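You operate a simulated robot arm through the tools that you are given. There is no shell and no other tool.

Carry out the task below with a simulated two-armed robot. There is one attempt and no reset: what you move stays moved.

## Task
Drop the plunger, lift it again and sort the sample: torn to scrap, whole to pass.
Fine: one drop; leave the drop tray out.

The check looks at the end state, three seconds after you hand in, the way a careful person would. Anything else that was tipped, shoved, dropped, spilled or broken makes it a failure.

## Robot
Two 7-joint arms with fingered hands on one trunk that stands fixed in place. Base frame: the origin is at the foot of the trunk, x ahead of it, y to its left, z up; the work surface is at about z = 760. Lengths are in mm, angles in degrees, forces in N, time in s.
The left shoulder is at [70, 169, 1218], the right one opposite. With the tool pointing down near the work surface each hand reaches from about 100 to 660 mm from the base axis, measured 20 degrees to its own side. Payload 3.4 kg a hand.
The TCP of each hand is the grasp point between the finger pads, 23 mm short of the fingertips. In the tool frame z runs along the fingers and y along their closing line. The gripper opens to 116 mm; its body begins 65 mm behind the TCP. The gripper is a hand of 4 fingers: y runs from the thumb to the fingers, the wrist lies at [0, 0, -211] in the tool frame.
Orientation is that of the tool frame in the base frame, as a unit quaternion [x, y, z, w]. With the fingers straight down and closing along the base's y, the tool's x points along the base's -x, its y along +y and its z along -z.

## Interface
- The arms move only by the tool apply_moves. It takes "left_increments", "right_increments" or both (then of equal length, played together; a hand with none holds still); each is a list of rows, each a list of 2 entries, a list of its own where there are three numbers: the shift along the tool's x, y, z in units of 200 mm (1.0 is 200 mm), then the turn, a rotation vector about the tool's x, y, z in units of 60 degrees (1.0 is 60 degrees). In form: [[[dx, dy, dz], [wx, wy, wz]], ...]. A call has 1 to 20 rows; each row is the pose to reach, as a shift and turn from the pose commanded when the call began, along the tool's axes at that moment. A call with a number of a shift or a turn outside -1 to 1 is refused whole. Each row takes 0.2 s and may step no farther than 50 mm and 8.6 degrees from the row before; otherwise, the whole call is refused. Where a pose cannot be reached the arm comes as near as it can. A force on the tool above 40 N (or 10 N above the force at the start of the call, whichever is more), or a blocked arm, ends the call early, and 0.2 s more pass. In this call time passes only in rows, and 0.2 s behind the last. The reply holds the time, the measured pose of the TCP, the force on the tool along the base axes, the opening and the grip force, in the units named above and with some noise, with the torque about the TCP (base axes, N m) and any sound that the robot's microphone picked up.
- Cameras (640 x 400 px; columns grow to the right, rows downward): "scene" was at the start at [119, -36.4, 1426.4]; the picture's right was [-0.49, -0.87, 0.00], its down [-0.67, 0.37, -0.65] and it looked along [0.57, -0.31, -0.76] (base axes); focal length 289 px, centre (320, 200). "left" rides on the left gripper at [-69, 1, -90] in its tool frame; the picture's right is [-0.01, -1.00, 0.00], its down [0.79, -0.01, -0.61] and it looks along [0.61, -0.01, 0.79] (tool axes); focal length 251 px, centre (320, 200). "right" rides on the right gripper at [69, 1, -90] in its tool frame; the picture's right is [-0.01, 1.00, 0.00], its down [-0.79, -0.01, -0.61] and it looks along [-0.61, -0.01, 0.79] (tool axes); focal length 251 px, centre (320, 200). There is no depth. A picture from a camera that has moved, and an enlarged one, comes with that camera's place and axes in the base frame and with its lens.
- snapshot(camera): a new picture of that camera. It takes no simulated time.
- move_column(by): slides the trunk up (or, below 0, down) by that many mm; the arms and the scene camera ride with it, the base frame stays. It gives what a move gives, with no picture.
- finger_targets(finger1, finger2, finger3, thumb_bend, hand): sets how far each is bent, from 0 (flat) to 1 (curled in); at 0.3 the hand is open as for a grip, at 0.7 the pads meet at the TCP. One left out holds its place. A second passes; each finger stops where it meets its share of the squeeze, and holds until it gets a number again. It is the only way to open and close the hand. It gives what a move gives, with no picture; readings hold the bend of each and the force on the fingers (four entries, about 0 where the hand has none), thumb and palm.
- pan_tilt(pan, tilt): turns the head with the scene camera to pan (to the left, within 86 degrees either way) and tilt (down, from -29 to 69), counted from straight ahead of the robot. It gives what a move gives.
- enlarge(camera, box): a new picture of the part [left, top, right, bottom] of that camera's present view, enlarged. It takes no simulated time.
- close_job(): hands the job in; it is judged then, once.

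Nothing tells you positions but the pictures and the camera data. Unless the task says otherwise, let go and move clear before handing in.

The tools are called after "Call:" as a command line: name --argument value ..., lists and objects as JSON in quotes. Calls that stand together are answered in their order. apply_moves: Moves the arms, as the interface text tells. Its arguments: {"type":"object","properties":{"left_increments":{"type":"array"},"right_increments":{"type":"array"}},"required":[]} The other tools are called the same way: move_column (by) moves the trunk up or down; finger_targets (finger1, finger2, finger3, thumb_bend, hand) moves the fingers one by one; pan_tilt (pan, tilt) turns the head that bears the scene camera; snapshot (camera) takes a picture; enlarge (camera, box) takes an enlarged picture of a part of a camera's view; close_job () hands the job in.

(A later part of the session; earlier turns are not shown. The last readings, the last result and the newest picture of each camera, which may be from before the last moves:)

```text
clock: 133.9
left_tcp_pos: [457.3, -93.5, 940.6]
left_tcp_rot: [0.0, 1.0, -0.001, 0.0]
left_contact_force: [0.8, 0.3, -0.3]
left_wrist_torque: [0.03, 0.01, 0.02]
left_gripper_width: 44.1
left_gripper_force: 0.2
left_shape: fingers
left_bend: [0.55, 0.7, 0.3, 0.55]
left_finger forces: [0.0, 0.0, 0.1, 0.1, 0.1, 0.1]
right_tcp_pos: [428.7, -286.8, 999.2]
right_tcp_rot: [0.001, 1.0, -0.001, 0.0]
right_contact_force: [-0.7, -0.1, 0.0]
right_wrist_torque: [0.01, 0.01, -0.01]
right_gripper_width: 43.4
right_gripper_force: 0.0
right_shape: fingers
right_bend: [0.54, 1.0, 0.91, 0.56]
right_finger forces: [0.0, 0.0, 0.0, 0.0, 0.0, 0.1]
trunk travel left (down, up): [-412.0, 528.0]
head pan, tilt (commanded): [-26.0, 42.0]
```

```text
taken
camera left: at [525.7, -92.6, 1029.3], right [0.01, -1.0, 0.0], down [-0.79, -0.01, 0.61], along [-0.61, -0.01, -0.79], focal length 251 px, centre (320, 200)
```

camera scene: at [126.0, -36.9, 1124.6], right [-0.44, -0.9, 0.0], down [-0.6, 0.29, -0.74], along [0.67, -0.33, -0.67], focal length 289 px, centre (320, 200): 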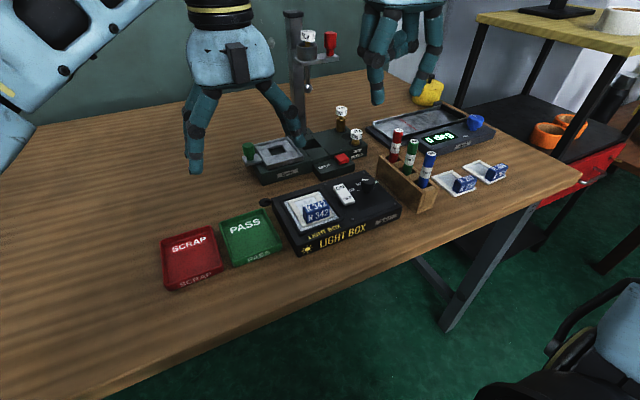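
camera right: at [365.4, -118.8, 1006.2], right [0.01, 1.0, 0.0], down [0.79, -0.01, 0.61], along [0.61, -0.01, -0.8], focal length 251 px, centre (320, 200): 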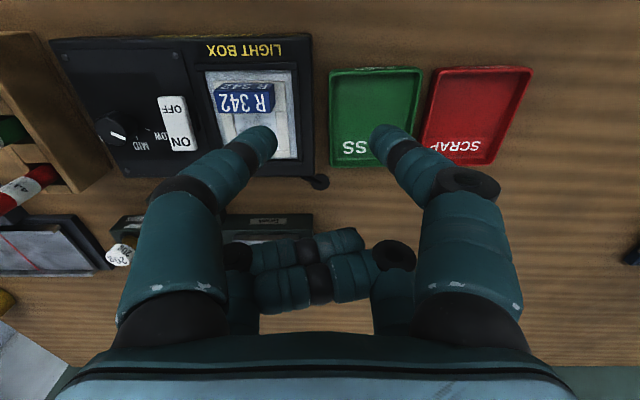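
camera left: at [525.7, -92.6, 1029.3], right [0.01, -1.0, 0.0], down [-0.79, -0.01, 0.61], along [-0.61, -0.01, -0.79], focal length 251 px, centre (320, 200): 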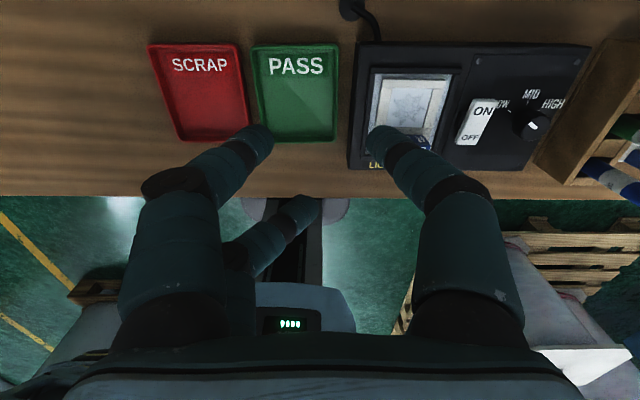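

The numbering is the same on the left. I'll park the right hand further right, curl the left hand's rear fingers, and bring it over the sample.

Call:
apply_moves --right_increments '[[[0.05, -0.15, -0.05], [0, 0, 0]], [[0.1, -0.3, -0.08], [0, 0, 0]], [[0.16, -0.45, -0.1], [0, 0, 0]], [[0.22, -0.6, -0.1], [0, 0, 0]], [[0.28, -0.7, -0.1], [0, 0, 0]]]'

Call:
finger_targets --hand "left" --finger2 1.0 --finger3 1.0

Call:
snapshot --camera "scene"

Call:
snapshot --camera "left"

```text
clock: 135.2
left_tcp_pos: [454.8, -93.0, 940.6]
left_tcp_rot: [0.0, 1.0, 0.001, 0.0]
left_contact_force: [0.2, -0.9, -0.1]
left_wrist_torque: [-0.03, 0.0, -0.01]
left_gripper_width: 44.1
left_gripper_force: 0.0
left_shape: fingers
left_bend: [0.55, 0.7, 0.3, 0.55]
left_finger forces: [0.0, 0.0, 0.0, 0.0, 0.0, 0.0]
right_tcp_pos: [371.5, -430.1, 1021.4]
right_tcp_rot: [0.003, 1.0, -0.002, 0.0]
right_contact_force: [-0.4, 0.4, 0.4]
right_wrist_torque: [-0.01, 0.0, 0.0]
right_gripper_width: 43.5
right_gripper_force: 0.1
right_shape: fingers
right_bend: [0.54, 1.0, 0.91, 0.56]
right_finger forces: [0.0, 0.0, 0.0, 0.1, 0.0, 0.0]
trunk travel left (down, up): [-412.0, 528.0]
head pan, tilt (commanded): [-26.0, 42.0]
```

```text
clock: 136.2
left_tcp_pos: [455.4, -93.4, 940.5]
left_tcp_rot: [0.0, 1.0, 0.0, 0.0]
left_contact_force: [-0.4, -1.5, 0.2]
left_wrist_torque: [0.0, 0.03, -0.01]
left_gripper_width: 44.3
left_gripper_force: 0.0
left_shape: fingers
left_bend: [0.55, 1.0, 0.91, 0.55]
left_finger forces: [0.0, 0.0, 0.1, 0.0, 0.1, 0.1]
right_tcp_pos: [372.2, -429.1, 1022.2]
right_tcp_rot: [0.001, 1.0, -0.001, 0.0]
right_contact_force: [0.2, -0.1, 0.0]
right_wrist_torque: [-0.01, -0.01, -0.01]
right_gripper_width: 43.4
right_gripper_force: 0.1
right_shape: fingers
right_bend: [0.54, 1.0, 0.91, 0.56]
right_finger forces: [0.1, 0.0, 0.1, 0.0, 0.0, 0.0]
trunk travel left (down, up): [-412.0, 528.0]
head pan, tilt (commanded): [-26.0, 42.0]
```

```text
taken
camera scene: at [126.4, -35.5, 1124.6], right [-0.44, -0.9, 0.0], down [-0.6, 0.29, -0.74], along [0.67, -0.33, -0.67], focal length 289 px, centre (320, 200)
```

scene: 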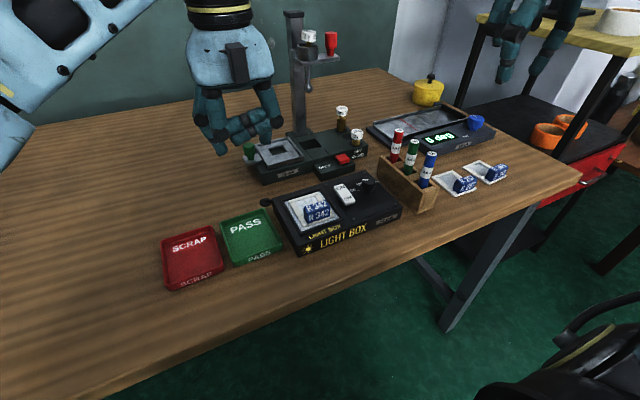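

```text
taken
camera left: at [525.7, -92.6, 1029.3], right [0.01, -1.0, 0.0], down [-0.79, -0.01, 0.61], along [-0.61, -0.01, -0.79], focal length 251 px, centre (320, 200)
```

left: 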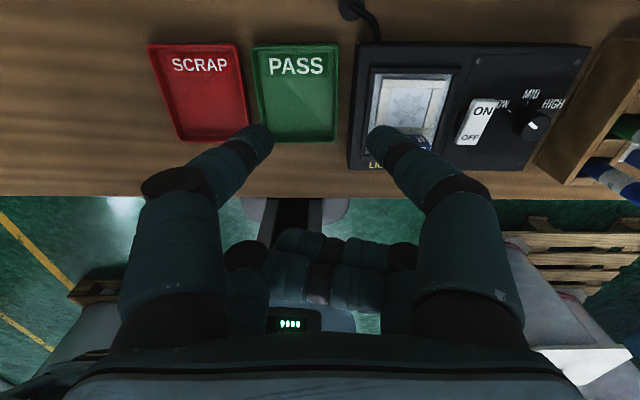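

Call:
apply_moves --left_increments '[[[0.07, -0.14, 0.06], [0, 0, 0]], [[0.14, -0.28, 0.14], [0, 0, 0]], [[0.2175, -0.415, 0.22], [0, 0, 0]]]'

Call:
snapshot --camera "left"

Call:
enlarge --camera "scene" --box '[220, 90, 420, 260]'

```text
clock: 136.9
left_tcp_pos: [429.5, -147.6, 908.7]
left_tcp_rot: [-0.006, 1.0, -0.006, -0.001]
left_contact_force: [0.1, 0.7, -0.4]
left_wrist_torque: [-0.02, 0.01, 0.0]
left_gripper_width: 43.6
left_gripper_force: 0.1
left_shape: fingers
left_bend: [0.55, 1.0, 0.91, 0.55]
left_finger forces: [0.0, 0.0, 0.0, 0.0, 0.1, 0.1]
left hand out of reach, approached as far as the arm can: row 2, 3
right_tcp_pos: [371.7, -429.5, 1021.4]
right_tcp_rot: [0.0, 1.0, -0.001, -0.001]
right_contact_force: [0.7, 0.5, 0.3]
right_wrist_torque: [-0.03, 0.01, 0.02]
right_gripper_width: 43.6
right_gripper_force: 0.2
right_shape: fingers
right_bend: [0.54, 1.0, 0.91, 0.56]
right_finger forces: [0.1, 0.0, 0.1, 0.1, 0.0, 0.0]
trunk travel left (down, up): [-412.0, 528.0]
head pan, tilt (commanded): [-26.0, 42.0]
```

```text
taken
camera left: at [497.0, -145.1, 996.8], right [0.02, -1.0, 0.01], down [-0.79, -0.01, 0.61], along [-0.61, -0.02, -0.79], focal length 251 px, centre (320, 200)
```

left: 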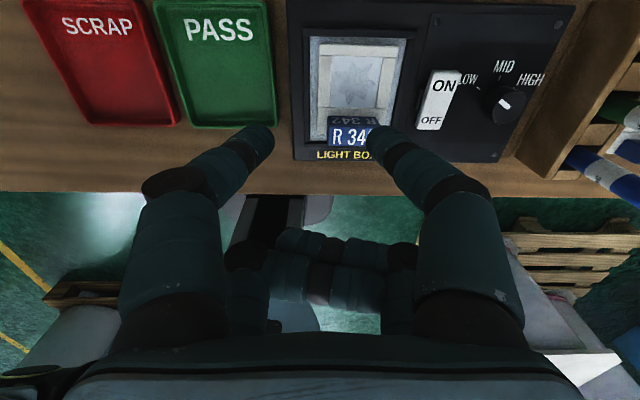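

```text
2.35 times, centred on (320, 175) of scene
camera zoom: at [126.5, -36.0, 1124.6], right [-0.44, -0.9, 0.0], down [-0.6, 0.29, -0.74], along [0.67, -0.33, -0.67], focal length 681 px, centre (320, 259)
```

zoom: 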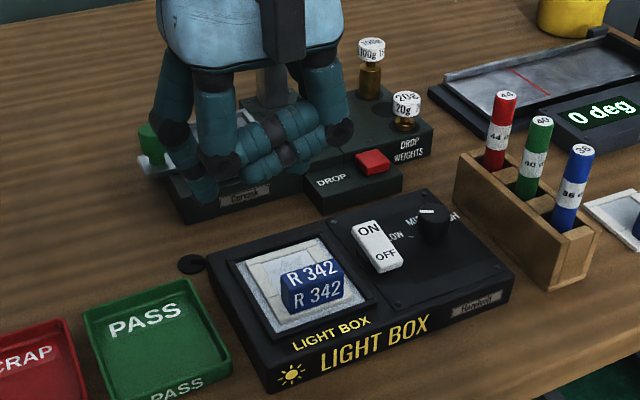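

The left arm falls just short in a straight-down pose. Leaning the hand back about 18°, with the wrist further from the body, should bring the tab in range.

Call:
apply_moves --left_increments '[[[-0.05, 0.05, -0.05], [-0.0115, 0.1, 0.0115]], [[-0.1, 0.1, -0.1], [-0.0115, 0.2, 0.0115]], [[-0.15, 0.15, -0.15], [-0.0115, 0.3, 0.0115]]]'

Call:
snapshot --camera "left"

```text
clock: 137.8
left_tcp_pos: [431.4, -83.7, 926.2]
left_tcp_rot: [-0.002, 0.988, -0.007, -0.157]
left_contact_force: [0.8, -0.2, 0.2]
left_wrist_torque: [-0.05, 0.02, -0.02]
left_gripper_width: 43.8
left_gripper_force: 0.1
left_shape: fingers
left_bend: [0.55, 1.0, 0.91, 0.55]
left_finger forces: [0.0, 0.1, 0.0, 0.0, 0.0, 0.0]
left hand out of reach, approached as far as the arm can: row 1, 2, 3
right_tcp_pos: [373.7, -428.1, 1020.0]
right_tcp_rot: [0.001, 1.0, 0.0, -0.001]
right_contact_force: [-0.2, 1.1, 0.0]
right_wrist_torque: [0.02, -0.02, 0.03]
right_gripper_width: 43.6
right_gripper_force: 0.1
right_shape: fingers
right_bend: [0.54, 1.0, 0.91, 0.56]
right_finger forces: [0.0, 0.0, 0.1, 0.1, 0.1, 0.0]
trunk travel left (down, up): [-412.0, 528.0]
head pan, tilt (commanded): [-26.0, 42.0]
```

```text
taken
camera left: at [525.9, -81.6, 989.4], right [0.01, -1.0, 0.01], down [-0.57, 0.0, 0.82], along [-0.82, -0.02, -0.57], focal length 251 px, centre (320, 200)
```

left: 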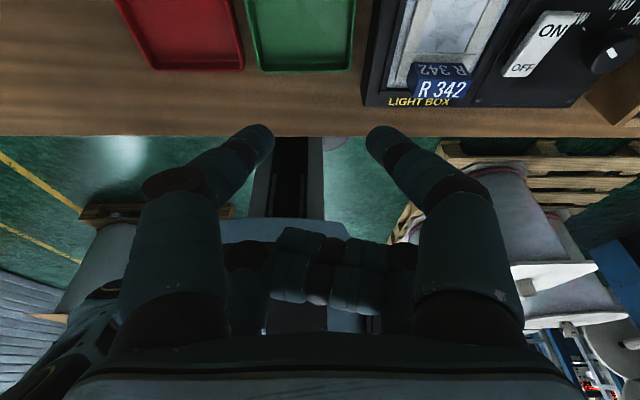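

Leaning back is worse. I'll return to straight down and test the left hand's reach over open table near (525, -60) and over SCRAP, to choose a hand-over spot both arms can use.

Call:
apply_moves --left_increments '[[[0, 0.02, 0], [0, -0.1, 0]], [[0, 0.04, 0], [0, -0.2, 0]], [[0, 0.06, 0], [0, -0.301, 0]]]'

Call:
snapshot --camera "scene"

```text
clock: 138.6
left_tcp_pos: [424.3, -78.2, 920.8]
left_tcp_rot: [0.006, 1.0, 0.006, 0.001]
left_contact_force: [-0.2, -0.4, 0.1]
left_wrist_torque: [-0.02, -0.01, -0.01]
left_gripper_width: 43.6
left_gripper_force: 0.0
left_shape: fingers
left_bend: [0.55, 1.0, 0.91, 0.55]
left_finger forces: [0.1, 0.1, 0.1, 0.0, 0.0, 0.0]
right_tcp_pos: [371.2, -428.2, 1022.2]
right_tcp_rot: [0.001, 1.0, -0.001, 0.001]
right_contact_force: [-0.4, -0.2, -0.3]
right_wrist_torque: [0.0, 0.0, 0.0]
right_gripper_width: 43.6
right_gripper_force: 0.0
right_shape: fingers
right_bend: [0.54, 1.0, 0.91, 0.56]
right_finger forces: [0.1, 0.1, 0.0, 0.0, 0.0, 0.1]
trunk travel left (down, up): [-412.0, 528.0]
head pan, tilt (commanded): [-26.0, 42.0]
```

```text
taken
camera scene: at [125.7, -35.1, 1124.7], right [-0.44, -0.9, 0.0], down [-0.6, 0.29, -0.74], along [0.67, -0.33, -0.67], focal length 289 px, centre (320, 200)
```

scene: 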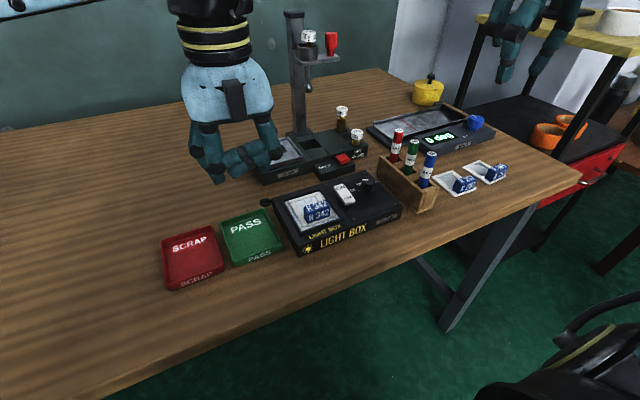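

Call:
apply_moves --left_increments '[[[0.01, -0.05, 0.15], [0.0115, 0, -0.0115]], [[0.02, -0.15, 0.28], [0.0115, 0, -0.0115]], [[0.03, -0.3, 0.34], [0.0115, 0, -0.0115]], [[0.03, -0.4, 0.34], [0.0115, 0, -0.0115]], [[0.03, -0.47, 0.34], [0.0115, 0, -0.0115]]]'

Call:
snapshot --camera "left"

Call:
enlarge --camera "scene" --box '[220, 120, 400, 260]'

```text
clock: 139.8
left_tcp_pos: [418.5, -171.0, 852.5]
left_tcp_rot: [-0.001, 1.0, -0.002, 0.001]
left_contact_force: [0.3, 0.4, 0.3]
left_wrist_torque: [0.01, -0.01, 0.0]
left_gripper_width: 43.7
left_gripper_force: 0.1
left_shape: fingers
left_bend: [0.55, 1.0, 0.91, 0.55]
left_finger forces: [0.0, 0.0, 0.0, 0.0, 0.0, 0.0]
right_tcp_pos: [372.4, -429.1, 1019.2]
right_tcp_rot: [0.001, 1.0, -0.001, 0.0]
right_contact_force: [0.1, -0.1, -0.1]
right_wrist_torque: [0.01, -0.02, -0.02]
right_gripper_width: 43.6
right_gripper_force: 0.1
right_shape: fingers
right_bend: [0.54, 1.0, 0.91, 0.56]
right_finger forces: [0.1, 0.1, 0.0, 0.0, 0.1, 0.0]
trunk travel left (down, up): [-412.0, 528.0]
head pan, tilt (commanded): [-26.0, 42.0]
```

```text
taken
camera left: at [486.7, -169.3, 940.4], right [0.01, -1.0, 0.0], down [-0.8, -0.01, 0.61], along [-0.61, -0.01, -0.8], focal length 251 px, centre (320, 200)
```

left: 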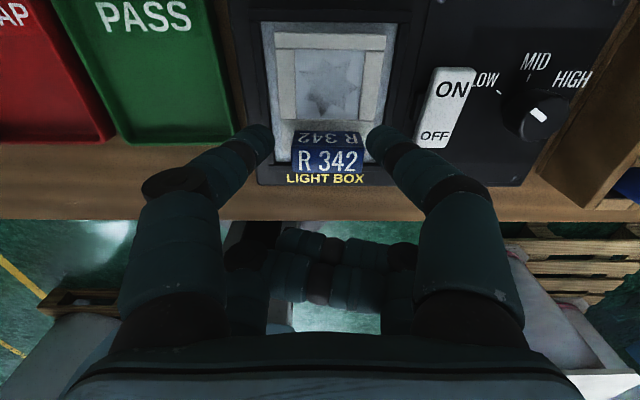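

```text
2.86 times, centred on (310, 190) of scene
camera zoom: at [127.0, -35.8, 1124.5], right [-0.44, -0.9, 0.0], down [-0.6, 0.29, -0.74], along [0.67, -0.33, -0.67], focal length 827 px, centre (349, 229)
```

zoom: 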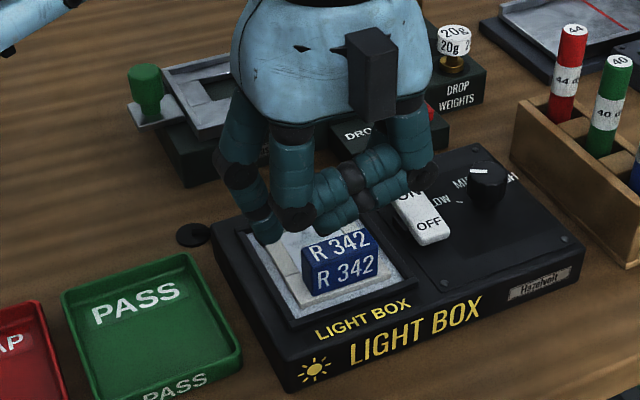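

The left hand reaches the sample at this lower height. From the two opposing views the tab is x 412–428, centred at y ≈ -175, with its top at z ≈ 818. Aligning above it.

Call:
apply_moves --left_increments '[[[0.045, -0.01, 0.02], [0, 0, 0]], [[0.09, -0.02, 0.04], [0, 0, 0]]]'

Call:
snapshot --camera "left"

Call:
enlarge --camera "scene" --box '[250, 140, 370, 250]'

```text
clock: 140.3
left_tcp_pos: [398.5, -174.3, 843.9]
left_tcp_rot: [0.001, 1.0, -0.001, 0.001]
left_contact_force: [0.3, 0.2, -0.2]
left_wrist_torque: [0.0, 0.0, 0.01]
left_gripper_width: 43.6
left_gripper_force: 0.1
left_shape: fingers
left_bend: [0.55, 1.0, 0.91, 0.55]
left_finger forces: [0.0, 0.0, 0.1, 0.0, 0.0, 0.0]
right_tcp_pos: [371.6, -429.1, 1021.4]
right_tcp_rot: [0.002, 1.0, 0.0, 0.0]
right_contact_force: [0.3, -0.7, 0.5]
right_wrist_torque: [0.01, -0.02, -0.01]
right_gripper_width: 43.7
right_gripper_force: 0.0
right_shape: fingers
right_bend: [0.54, 1.0, 0.91, 0.56]
right_finger forces: [0.0, 0.1, 0.1, 0.1, 0.0, 0.0]
trunk travel left (down, up): [-412.0, 528.0]
head pan, tilt (commanded): [-26.0, 42.0]
```

```text
taken
camera left: at [467.6, -174.9, 932.4], right [0.01, -1.0, 0.0], down [-0.8, 0.0, 0.61], along [-0.61, -0.01, -0.8], focal length 251 px, centre (320, 200)
```

left: 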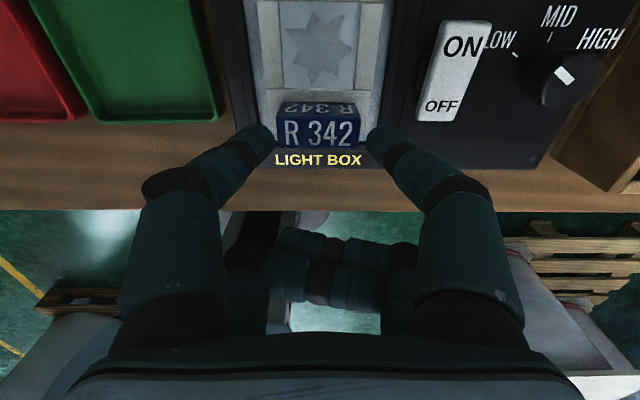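

```text
3.64 times, centred on (310, 195) of scene
camera zoom: at [126.3, -35.5, 1124.6], right [-0.44, -0.9, 0.0], down [-0.6, 0.29, -0.74], along [0.67, -0.33, -0.67], focal length 1052 px, centre (356, 218)
```

zoom: 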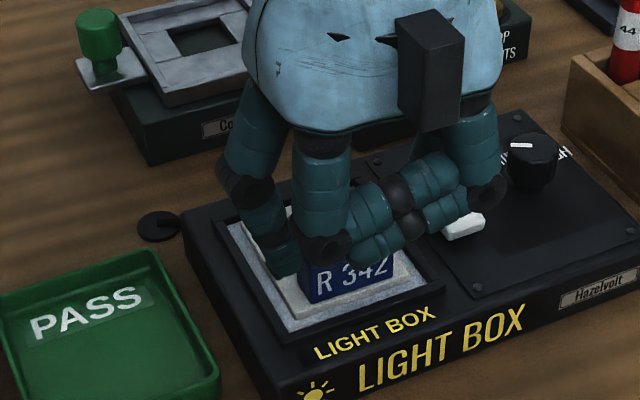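

Call:
apply_moves --left_increments '[[[-0.003, 0.009, 0.04], [0, 0, 0]], [[-0.003, 0.009, 0.07], [0, 0, 0]], [[-0.003, 0.009, 0.093], [0, 0, 0]]]'

Call:
snapshot --camera "left"

Call:
enlarge --camera "scene" --box '[250, 140, 370, 250]'

```text
clock: 141.2
left_tcp_pos: [398.5, -174.1, 823.6]
left_tcp_rot: [0.001, 1.0, -0.001, 0.001]
left_contact_force: [0.1, 0.4, 0.7]
left_wrist_torque: [0.0, 0.0, 0.04]
left_gripper_width: 43.8
left_gripper_force: 0.0
left_shape: fingers
left_bend: [0.55, 1.0, 0.91, 0.55]
left_finger forces: [0.0, 0.0, 0.0, 0.1, 0.1, 0.0]
right_tcp_pos: [372.8, -428.8, 1020.8]
right_tcp_rot: [0.002, 1.0, -0.002, -0.001]
right_contact_force: [0.4, -0.1, 0.1]
right_wrist_torque: [0.04, -0.03, -0.02]
right_gripper_width: 43.5
right_gripper_force: 0.0
right_shape: fingers
right_bend: [0.54, 1.0, 0.91, 0.56]
right_finger forces: [0.1, 0.1, 0.0, 0.1, 0.0, 0.0]
trunk travel left (down, up): [-412.0, 528.0]
head pan, tilt (commanded): [-26.0, 42.0]
```

```text
taken
camera left: at [468.6, -173.2, 913.2], right [0.01, -1.0, 0.0], down [-0.8, 0.0, 0.61], along [-0.61, -0.01, -0.8], focal length 251 px, centre (320, 200)
```

left: 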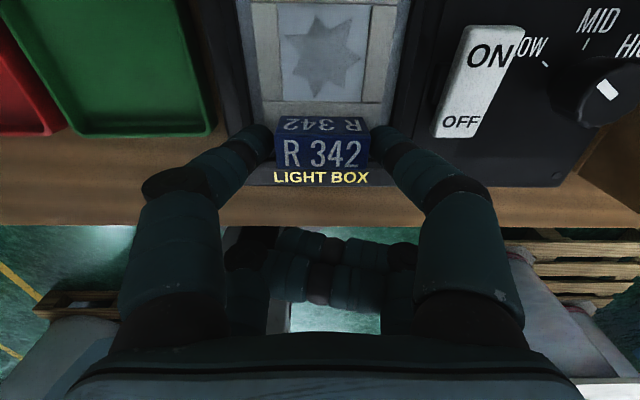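

```text
3.64 times, centred on (310, 195) of scene
camera zoom: at [126.5, -35.5, 1124.6], right [-0.44, -0.9, 0.0], down [-0.6, 0.29, -0.74], along [0.67, -0.33, -0.67], focal length 1052 px, centre (356, 218)
```

zoom: 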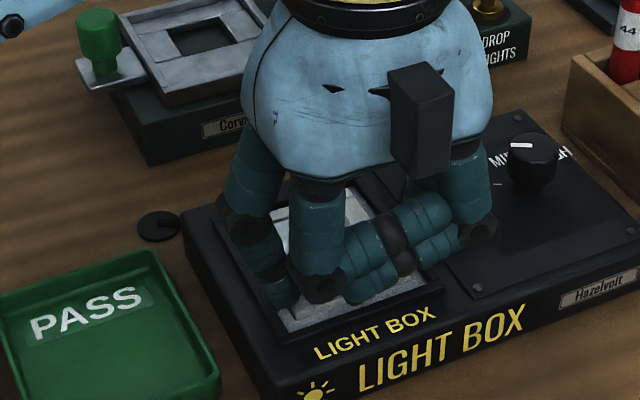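

Both fingertips are beside the tab with no contact elsewhere. Closing.

Call:
finger_targets --hand "left" --finger1 0.66 --thumb_bend 0.66

Call:
snapshot --camera "left"

```text
clock: 142.2
left_tcp_pos: [399.6, -175.3, 824.3]
left_tcp_rot: [0.001, 1.0, -0.001, 0.001]
left_contact_force: [0.2, -0.2, -0.1]
left_wrist_torque: [-0.03, -0.02, 0.02]
left_gripper_width: 36.3
left_gripper_force: 7.2
left_shape: fingers
left_bend: [0.56, 1.0, 0.91, 0.6]
left_finger forces: [7.4, 0.0, 0.0, 0.0, 7.4, 0.1]
right_tcp_pos: [371.8, -428.8, 1020.7]
right_tcp_rot: [0.0, 1.0, -0.001, 0.0]
right_contact_force: [0.8, 0.4, 0.7]
right_wrist_torque: [0.01, 0.01, 0.01]
right_gripper_width: 43.4
right_gripper_force: 0.1
right_shape: fingers
right_bend: [0.54, 1.0, 0.91, 0.56]
right_finger forces: [0.0, 0.0, 0.0, 0.0, 0.1, 0.0]
trunk travel left (down, up): [-412.0, 528.0]
head pan, tilt (commanded): [-26.0, 42.0]
```

```text
taken
camera left: at [468.6, -173.3, 913.2], right [0.01, -1.0, 0.0], down [-0.8, 0.0, 0.61], along [-0.61, -0.01, -0.8], focal length 251 px, centre (320, 200)
```

left: 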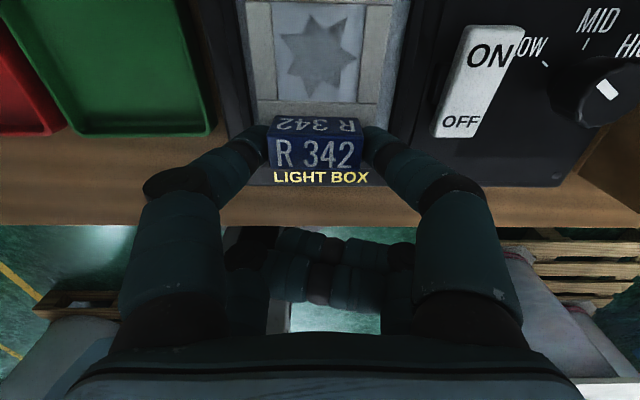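

Held at 7.4 N on each finger. Lifting gently by 40 mm.

Call:
apply_moves --left_increments '[[[0, 0, -0.03], [0, 0, 0]], [[0, 0, -0.08], [0, 0, 0]], [[0, 0, -0.14], [0, 0, 0]], [[0, 0, -0.19], [0, 0, 0]]]'

Call:
snapshot --camera "left"

Call:
enlarge --camera "scene" --box '[240, 120, 380, 250]'

```text
clock: 143.2
left_tcp_pos: [399.8, -174.6, 862.3]
left_tcp_rot: [0.001, 1.0, -0.001, 0.0]
left_contact_force: [0.8, 0.2, -0.7]
left_wrist_torque: [-0.03, 0.01, 0.0]
left_gripper_width: 36.3
left_gripper_force: 7.5
left_shape: fingers
left_bend: [0.56, 1.0, 0.91, 0.6]
left_finger forces: [7.4, 0.1, 0.0, 0.0, 7.4, 0.0]
right_tcp_pos: [372.0, -428.4, 1021.3]
right_tcp_rot: [0.001, 1.0, -0.001, 0.0]
right_contact_force: [-0.4, 0.3, -0.3]
right_wrist_torque: [-0.01, -0.01, -0.02]
right_gripper_width: 43.7
right_gripper_force: 0.0
right_shape: fingers
right_bend: [0.54, 1.0, 0.91, 0.56]
right_finger forces: [0.0, 0.0, 0.0, 0.1, 0.0, 0.0]
trunk travel left (down, up): [-412.0, 528.0]
head pan, tilt (commanded): [-26.0, 42.0]
```

```text
taken
camera left: at [468.2, -173.9, 951.5], right [0.01, -1.0, 0.0], down [-0.8, 0.0, 0.61], along [-0.61, -0.01, -0.8], focal length 251 px, centre (320, 200)
```

left: 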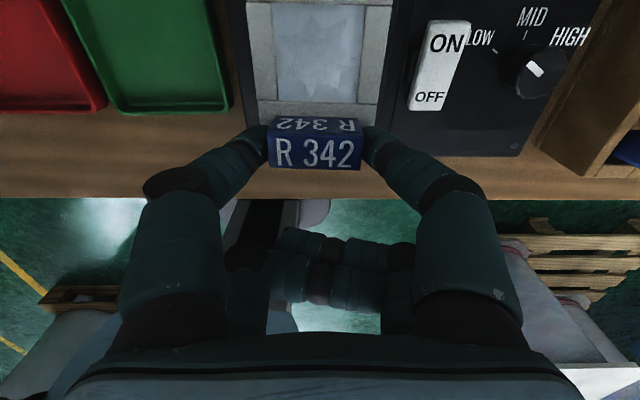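

```text
3.08 times, centred on (310, 185) of scene
camera zoom: at [126.3, -35.6, 1124.6], right [-0.44, -0.9, 0.0], down [-0.6, 0.29, -0.74], along [0.67, -0.33, -0.67], focal length 890 px, centre (351, 246)
```

zoom: 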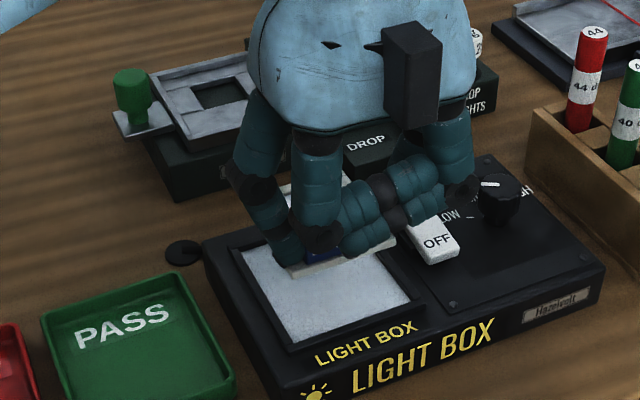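

Call:
enlarge --camera "left" --box '[220, 0, 420, 180]'

```text
2.22 times, centred on (320, 90) of left
camera zoom: at [468.2, -173.9, 951.5], right [0.01, -1.0, 0.0], down [-0.8, 0.0, 0.61], along [-0.61, -0.01, -0.8], focal length 559 px, centre (320, 444)
```

zoom: 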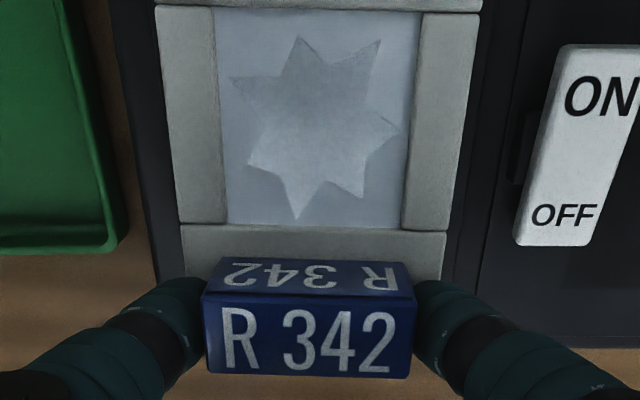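

Call:
enlarge --camera "scene" --box '[270, 150, 360, 220]'

```text
5.71 times, centred on (315, 185) of scene
camera zoom: at [126.3, -35.6, 1124.6], right [-0.44, -0.9, 0.0], down [-0.6, 0.29, -0.74], along [0.67, -0.33, -0.67], focal length 1653 px, centre (349, 286)
```

zoom: 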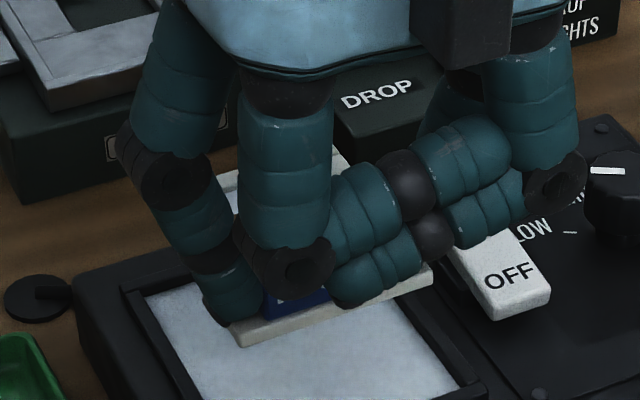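

The sample is securely held and roughly level. Carrying it left to above the SCRAP tray.

Call:
apply_moves --left_increments '[[[-0.008, 0.15, 0], [0, 0, 0]], [[-0.015, 0.33, 0], [0, 0, 0]], [[-0.022, 0.51, 0], [0, 0, 0]], [[-0.03, 0.69, 0], [0, 0, 0]], [[-0.0375, 0.85, 0], [0, 0, 0]], [[-0.0375, 0.96, 0], [0, 0, 0]]]'

Call:
snapshot --camera "left"

Call:
snapshot --camera "scene"

```text
clock: 144.6
left_tcp_pos: [406.4, 19.4, 861.3]
left_tcp_rot: [0.001, 1.0, -0.001, 0.0]
left_contact_force: [0.7, -0.4, 0.6]
left_wrist_torque: [0.0, 0.01, -0.01]
left_gripper_width: 36.1
left_gripper_force: 7.4
left_shape: fingers
left_bend: [0.56, 1.0, 0.91, 0.6]
left_finger forces: [7.5, 0.0, 0.0, 0.0, 7.4, 0.0]
right_tcp_pos: [371.7, -427.4, 1020.9]
right_tcp_rot: [0.001, 1.0, 0.0, 0.0]
right_contact_force: [1.3, 1.2, -0.1]
right_wrist_torque: [0.01, 0.01, 0.01]
right_gripper_width: 43.5
right_gripper_force: 0.0
right_shape: fingers
right_bend: [0.54, 1.0, 0.91, 0.56]
right_finger forces: [0.1, 0.0, 0.0, 0.0, 0.1, 0.0]
trunk travel left (down, up): [-412.0, 528.0]
head pan, tilt (commanded): [-26.0, 42.0]
```

```text
taken
camera left: at [475.6, 18.8, 950.1], right [0.01, -1.0, 0.0], down [-0.8, 0.0, 0.61], along [-0.61, -0.01, -0.8], focal length 251 px, centre (320, 200)
```

left: 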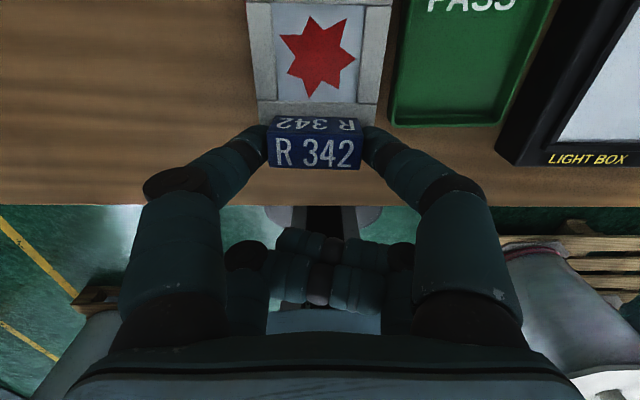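

```text
taken
camera scene: at [126.4, -34.9, 1124.6], right [-0.44, -0.9, 0.0], down [-0.6, 0.29, -0.74], along [0.67, -0.33, -0.67], focal length 289 px, centre (320, 200)
```

scene: 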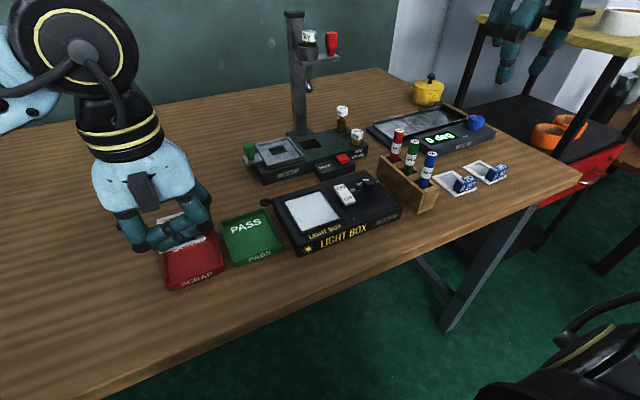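

The red of the SCRAP tray shows through the hole, and the sample is over the tray. I'll shift about 3.5 mm right to centre it and start lowering.

Call:
apply_moves --left_increments '[[[0, -0.017, 0.06], [0, 0, 0]], [[0, -0.017, 0.13], [0, 0, 0]], [[0, -0.017, 0.19], [0, 0, 0]]]'

Call:
snapshot --camera "left"

Call:
enlarge --camera "scene" --box '[120, 170, 280, 310]'

```text
clock: 145.3
left_tcp_pos: [407.1, 13.9, 825.7]
left_tcp_rot: [0.001, 1.0, -0.001, 0.0]
left_contact_force: [0.4, -0.3, -1.0]
left_wrist_torque: [0.03, 0.03, 0.0]
left_gripper_width: 36.4
left_gripper_force: 7.1
left_shape: fingers
left_bend: [0.56, 1.0, 0.91, 0.6]
left_finger forces: [7.4, 0.1, 0.0, 0.1, 7.3, 0.0]
right_tcp_pos: [371.7, -428.8, 1021.2]
right_tcp_rot: [0.001, 1.0, 0.0, 0.0]
right_contact_force: [0.6, -0.3, 0.0]
right_wrist_torque: [0.03, 0.0, -0.01]
right_gripper_width: 43.5
right_gripper_force: 0.0
right_shape: fingers
right_bend: [0.54, 1.0, 0.91, 0.56]
right_finger forces: [0.1, 0.0, 0.0, 0.1, 0.0, 0.1]
trunk travel left (down, up): [-412.0, 528.0]
head pan, tilt (commanded): [-26.0, 42.0]
```

```text
taken
camera left: at [476.2, 14.9, 912.7], right [0.01, -1.0, 0.0], down [-0.8, 0.0, 0.61], along [-0.61, -0.01, -0.8], focal length 251 px, centre (320, 200)
```

left: 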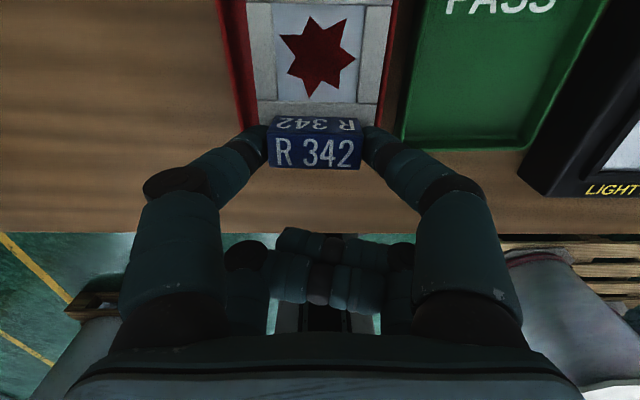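

```text
2.86 times, centred on (200, 240) of scene
camera zoom: at [126.6, -35.3, 1124.6], right [-0.44, -0.9, 0.0], down [-0.6, 0.29, -0.74], along [0.67, -0.33, -0.67], focal length 827 px, centre (663, 86)
```

zoom: 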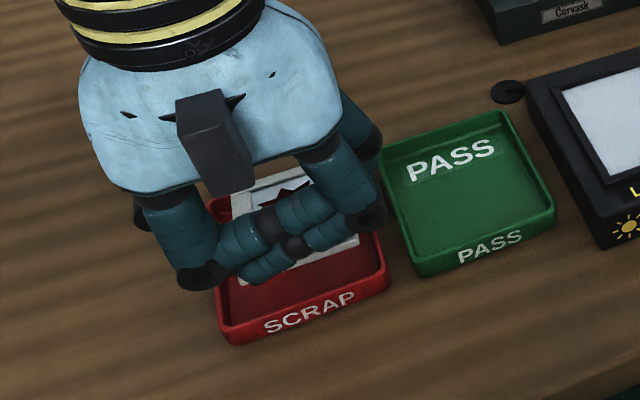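

Call:
enlarge --camera "left" --box '[200, 0, 440, 170]'

Call:
enlarge --camera "scene" --box '[160, 210, 240, 290]'

```text
2.35 times, centred on (320, 85) of left
camera zoom: at [476.2, 14.9, 912.7], right [0.01, -1.0, 0.0], down [-0.8, 0.0, 0.61], along [-0.61, -0.01, -0.8], focal length 592 px, centre (320, 471)
```

zoom: 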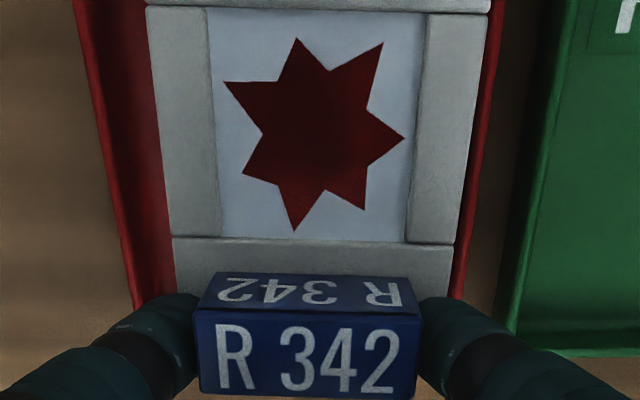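

```text
5.00 times, centred on (200, 250) of scene
camera zoom: at [126.6, -35.3, 1124.6], right [-0.44, -0.9, 0.0], down [-0.6, 0.29, -0.74], along [0.67, -0.33, -0.67], focal length 1447 px, centre (920, -50)
```

zoom: 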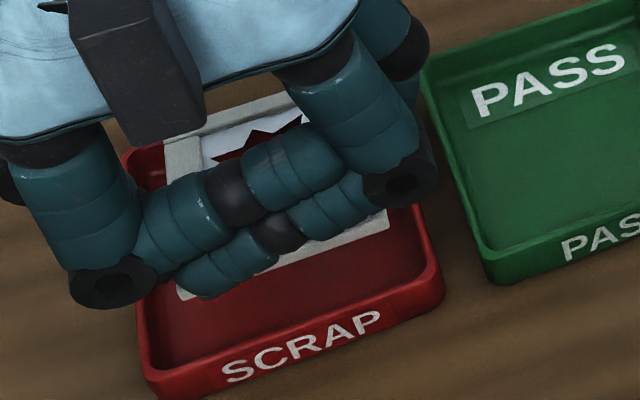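

The sample needs about 4 mm left and 3 mm forward to be centred in the tray. Adjusting and lowering further.

Call:
apply_moves --left_increments '[[[-0.015, 0.021, 0], [0, 0, 0]], [[-0.015, 0.021, 0.03], [0, 0, 0]], [[-0.015, 0.021, 0.06], [0, 0, 0]]]'

Call:
enlarge --camera "left" --box '[200, 0, 440, 170]'

Call:
enlarge --camera "scene" --box '[150, 210, 250, 300]'

```text
clock: 146.2
left_tcp_pos: [408.8, 17.6, 812.8]
left_tcp_rot: [0.001, 1.0, -0.001, 0.002]
left_contact_force: [0.7, -0.9, -0.3]
left_wrist_torque: [-0.03, 0.01, 0.0]
left_gripper_width: 36.0
left_gripper_force: 6.9
left_shape: fingers
left_bend: [0.56, 1.0, 0.91, 0.6]
left_finger forces: [7.4, 0.0, 0.1, 0.1, 7.4, 0.0]
right_tcp_pos: [370.8, -428.4, 1021.6]
right_tcp_rot: [0.0, 1.0, 0.0, 0.0]
right_contact_force: [0.6, -0.9, -0.3]
right_wrist_torque: [0.0, 0.01, 0.02]
right_gripper_width: 43.4
right_gripper_force: 0.0
right_shape: fingers
right_bend: [0.54, 1.0, 0.91, 0.56]
right_finger forces: [0.0, 0.0, 0.1, 0.1, 0.0, 0.1]
trunk travel left (down, up): [-412.0, 528.0]
head pan, tilt (commanded): [-26.0, 42.0]
```

```text
2.35 times, centred on (320, 85) of left
camera zoom: at [478.9, 19.6, 900.8], right [0.01, -1.0, 0.0], down [-0.8, 0.0, 0.61], along [-0.61, -0.01, -0.8], focal length 592 px, centre (320, 471)
```

zoom: 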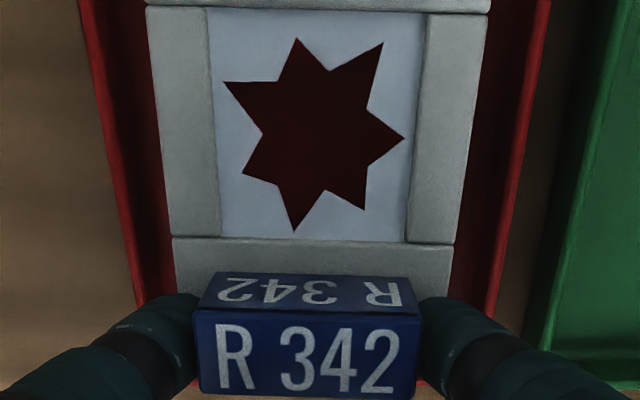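

```text
4.44 times, centred on (200, 255) of scene
camera zoom: at [126.5, -35.3, 1124.6], right [-0.44, -0.9, 0.0], down [-0.6, 0.29, -0.74], along [0.67, -0.33, -0.67], focal length 1286 px, centre (853, -44)
```

zoom: 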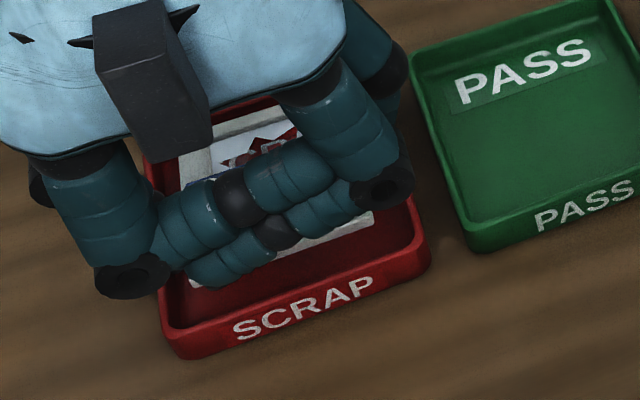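

Centred now in both directions. Lowering in small steps while watching the force.

Call:
apply_moves --left_increments '[[[0, 0, 0.012], [0, 0, 0]], [[0, 0, 0.024], [0, 0, 0]], [[0, 0, 0.035], [0, 0, 0]]]'

Call:
apply_moves --left_increments '[[[0, 0, 0.008], [0, 0, 0]], [[0, 0, 0.015], [0, 0, 0]]]'

Call:
enlarge --camera "left" --box '[200, 0, 440, 170]'

Call:
enlarge --camera "scene" --box '[150, 210, 250, 300]'

```text
clock: 146.9
left_tcp_pos: [409.7, 19.4, 805.3]
left_tcp_rot: [0.001, 1.0, 0.0, 0.001]
left_contact_force: [0.4, 0.0, -0.4]
left_wrist_torque: [-0.04, -0.03, -0.03]
left_gripper_width: 36.1
left_gripper_force: 6.7
left_shape: fingers
left_bend: [0.56, 1.0, 0.91, 0.6]
left_finger forces: [7.4, 0.1, 0.0, 0.0, 7.3, 0.0]
right_tcp_pos: [371.3, -428.8, 1020.3]
right_tcp_rot: [0.001, 1.0, -0.001, 0.0]
right_contact_force: [-0.2, 1.0, -0.6]
right_wrist_torque: [0.0, 0.01, 0.01]
right_gripper_width: 43.5
right_gripper_force: 0.1
right_shape: fingers
right_bend: [0.54, 1.0, 0.91, 0.56]
right_finger forces: [0.0, 0.0, 0.0, 0.0, 0.1, 0.1]
trunk travel left (down, up): [-412.0, 528.0]
head pan, tilt (commanded): [-26.0, 42.0]
```

```text
clock: 147.6
left_tcp_pos: [408.0, 18.5, 801.0]
left_tcp_rot: [0.001, 1.0, -0.001, 0.001]
left_contact_force: [0.6, -0.4, -1.5]
left_wrist_torque: [-0.02, 0.03, 0.01]
left_gripper_width: 36.0
left_gripper_force: 7.2
left_shape: fingers
left_bend: [0.56, 1.0, 0.91, 0.6]
left_finger forces: [7.4, 0.1, 0.0, 0.0, 7.2, 0.0]
right_tcp_pos: [372.4, -427.4, 1021.5]
right_tcp_rot: [0.001, 1.0, 0.0, 0.0]
right_contact_force: [-0.2, -0.1, 0.4]
right_wrist_torque: [-0.05, 0.01, -0.03]
right_gripper_width: 43.7
right_gripper_force: 0.1
right_shape: fingers
right_bend: [0.54, 1.0, 0.91, 0.56]
right_finger forces: [0.0, 0.1, 0.0, 0.0, 0.0, 0.0]
trunk travel left (down, up): [-412.0, 528.0]
head pan, tilt (commanded): [-26.0, 42.0]
```

```text
2.35 times, centred on (320, 85) of left
camera zoom: at [478.5, 20.4, 890.0], right [0.01, -1.0, 0.0], down [-0.8, 0.0, 0.61], along [-0.61, -0.01, -0.8], focal length 592 px, centre (320, 471)
```

zoom: 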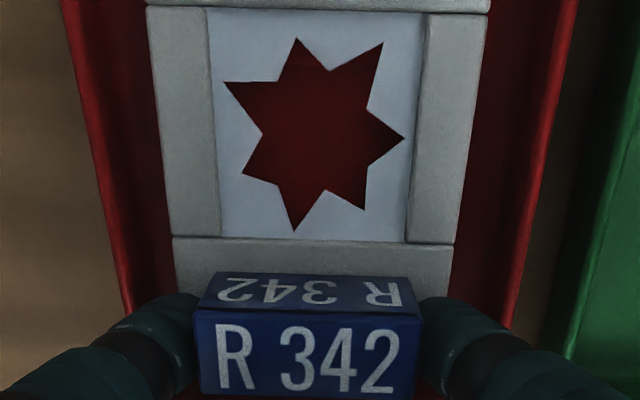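

```text
4.44 times, centred on (200, 255) of scene
camera zoom: at [126.5, -35.5, 1124.6], right [-0.44, -0.9, 0.0], down [-0.6, 0.29, -0.74], along [0.67, -0.33, -0.67], focal length 1286 px, centre (853, -44)
```

zoom: 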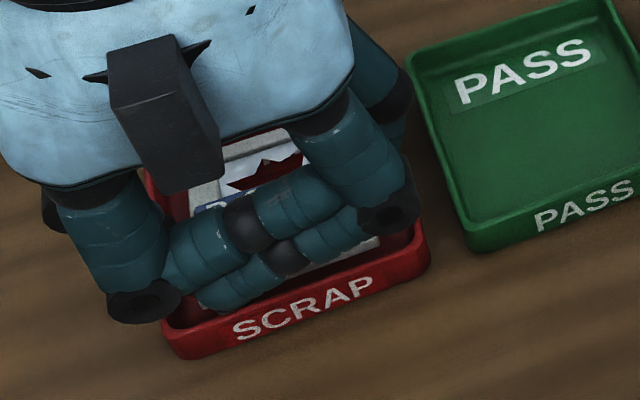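

Call:
apply_moves --left_increments '[[[0, 0, 0.0075], [0, 0, 0]]]'

Call:
apply_moves --left_increments '[[[0, 0, 0.0075], [0, 0, 0]]]'

Call:
apply_moves --left_increments '[[[0, 0, 0.0075], [0, 0, 0]]]'

```text
clock: 147.9
left_tcp_pos: [409.7, 19.2, 800.4]
left_tcp_rot: [0.001, 1.0, -0.001, 0.0]
left_contact_force: [-0.2, 0.0, 0.3]
left_wrist_torque: [0.0, 0.0, 0.03]
left_gripper_width: 36.1
left_gripper_force: 7.7
left_shape: fingers
left_bend: [0.56, 1.0, 0.91, 0.6]
left_finger forces: [7.5, 0.0, 0.0, 0.1, 7.2, 0.0]
right_tcp_pos: [372.4, -427.8, 1021.1]
right_tcp_rot: [0.0, 1.0, -0.001, 0.0]
right_contact_force: [0.0, 0.3, -1.0]
right_wrist_torque: [0.01, 0.0, -0.01]
right_gripper_width: 43.7
right_gripper_force: 0.1
right_shape: fingers
right_bend: [0.54, 1.0, 0.91, 0.56]
right_finger forces: [0.0, 0.1, 0.1, 0.1, 0.0, 0.0]
trunk travel left (down, up): [-412.0, 528.0]
head pan, tilt (commanded): [-26.0, 42.0]
```

```text
clock: 148.3
left_tcp_pos: [410.0, 19.4, 799.1]
left_tcp_rot: [0.0, 1.0, -0.001, -0.001]
left_contact_force: [0.7, 0.2, 0.4]
left_wrist_torque: [0.0, 0.01, 0.01]
left_gripper_width: 36.0
left_gripper_force: 7.8
left_shape: fingers
left_bend: [0.56, 1.0, 0.91, 0.6]
left_finger forces: [7.4, 0.0, 0.1, 0.1, 7.4, 0.0]
right_tcp_pos: [371.4, -428.4, 1021.9]
right_tcp_rot: [0.001, 1.0, -0.001, -0.001]
right_contact_force: [-0.7, 0.3, 0.1]
right_wrist_torque: [-0.02, 0.01, 0.0]
right_gripper_width: 43.5
right_gripper_force: 0.0
right_shape: fingers
right_bend: [0.54, 1.0, 0.91, 0.56]
right_finger forces: [0.0, 0.0, 0.0, 0.1, 0.0, 0.1]
trunk travel left (down, up): [-412.0, 528.0]
head pan, tilt (commanded): [-26.0, 42.0]
```

```text
clock: 148.8
left_tcp_pos: [410.6, 18.2, 797.6]
left_tcp_rot: [0.001, 1.0, -0.001, 0.0]
left_contact_force: [0.2, -1.2, 0.4]
left_wrist_torque: [0.01, 0.0, 0.04]
left_gripper_width: 35.9
left_gripper_force: 7.6
left_shape: fingers
left_bend: [0.56, 1.0, 0.91, 0.6]
left_finger forces: [7.4, 0.1, 0.0, 0.1, 7.5, 0.0]
right_tcp_pos: [372.3, -428.3, 1021.6]
right_tcp_rot: [0.001, 1.0, 0.0, 0.0]
right_contact_force: [0.7, 0.2, 0.0]
right_wrist_torque: [0.0, -0.01, 0.02]
right_gripper_width: 43.4
right_gripper_force: 0.1
right_shape: fingers
right_bend: [0.54, 1.0, 0.91, 0.56]
right_finger forces: [0.1, 0.1, 0.0, 0.0, 0.0, 0.1]
trunk travel left (down, up): [-412.0, 528.0]
head pan, tilt (commanded): [-26.0, 42.0]
```

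Call:
apply_moves --left_increments '[[[0, 0, 0.0075], [0, 0, 0]]]'

Call:
apply_moves --left_increments '[[[0, 0, 0.0075], [0, 0, 0]]]'

Call:
enlarge --camera "left" --box '[200, 0, 440, 170]'

Call:
enlarge --camera "scene" --box '[150, 210, 250, 300]'

```text
clock: 149.2
left_tcp_pos: [409.6, 18.4, 796.9]
left_tcp_rot: [0.001, 1.0, -0.001, 0.001]
left_contact_force: [1.4, -0.9, 4.7]
left_wrist_torque: [0.07, -0.12, 0.01]
left_gripper_width: 35.8
left_gripper_force: 7.9
left_shape: fingers
left_bend: [0.57, 1.0, 0.91, 0.6]
left_finger forces: [7.7, 0.0, 0.0, 0.0, 8.4, 0.0]
right_tcp_pos: [371.2, -429.2, 1021.0]
right_tcp_rot: [0.001, 1.0, 0.0, 0.001]
right_contact_force: [-0.4, -0.5, -0.4]
right_wrist_torque: [0.0, -0.04, 0.0]
right_gripper_width: 43.3
right_gripper_force: 0.0
right_shape: fingers
right_bend: [0.54, 1.0, 0.91, 0.56]
right_finger forces: [0.0, 0.1, 0.0, 0.0, 0.0, 0.0]
trunk travel left (down, up): [-412.0, 528.0]
head pan, tilt (commanded): [-26.0, 42.0]
```

```text
clock: 149.6
left_tcp_pos: [409.0, 18.5, 795.9]
left_tcp_rot: [0.001, 1.0, -0.002, 0.002]
left_contact_force: [1.7, -1.6, 12.1]
left_wrist_torque: [0.05, -0.24, -0.05]
left_gripper_width: 35.8
left_gripper_force: 9.7
left_shape: fingers
left_bend: [0.58, 1.0, 0.91, 0.6]
left_finger forces: [9.1, 0.0, 0.1, 0.0, 9.5, 0.0]
right_tcp_pos: [371.7, -429.3, 1021.0]
right_tcp_rot: [0.001, 1.0, 0.0, 0.001]
right_contact_force: [0.0, 0.2, 0.0]
right_wrist_torque: [0.05, -0.01, 0.0]
right_gripper_width: 43.7
right_gripper_force: 0.1
right_shape: fingers
right_bend: [0.54, 1.0, 0.91, 0.56]
right_finger forces: [0.0, 0.0, 0.0, 0.1, 0.1, 0.0]
trunk travel left (down, up): [-412.0, 528.0]
head pan, tilt (commanded): [-26.0, 42.0]
```

```text
2.35 times, centred on (320, 85) of left
camera zoom: at [478.5, 20.1, 884.9], right [0.01, -1.0, 0.0], down [-0.8, 0.0, 0.6], along [-0.6, -0.01, -0.8], focal length 592 px, centre (320, 471)
```

zoom: 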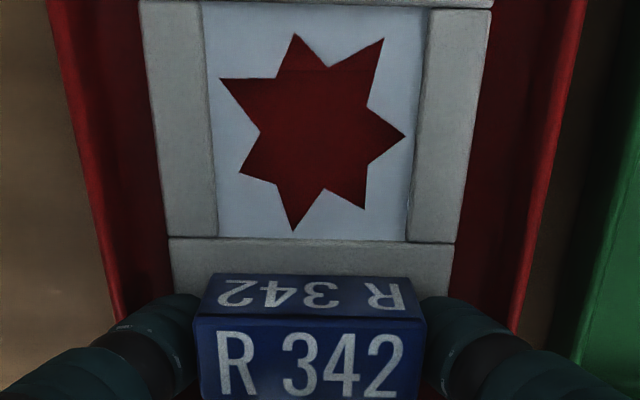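

```text
4.44 times, centred on (200, 255) of scene
camera zoom: at [125.6, -35.7, 1124.9], right [-0.44, -0.9, 0.0], down [-0.6, 0.29, -0.74], along [0.67, -0.33, -0.67], focal length 1286 px, centre (853, -44)
```

zoom: 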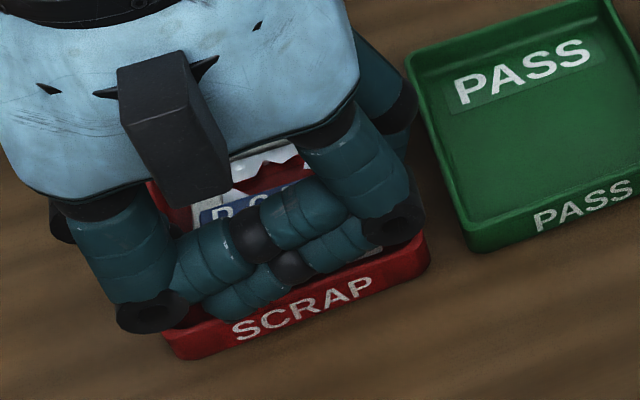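

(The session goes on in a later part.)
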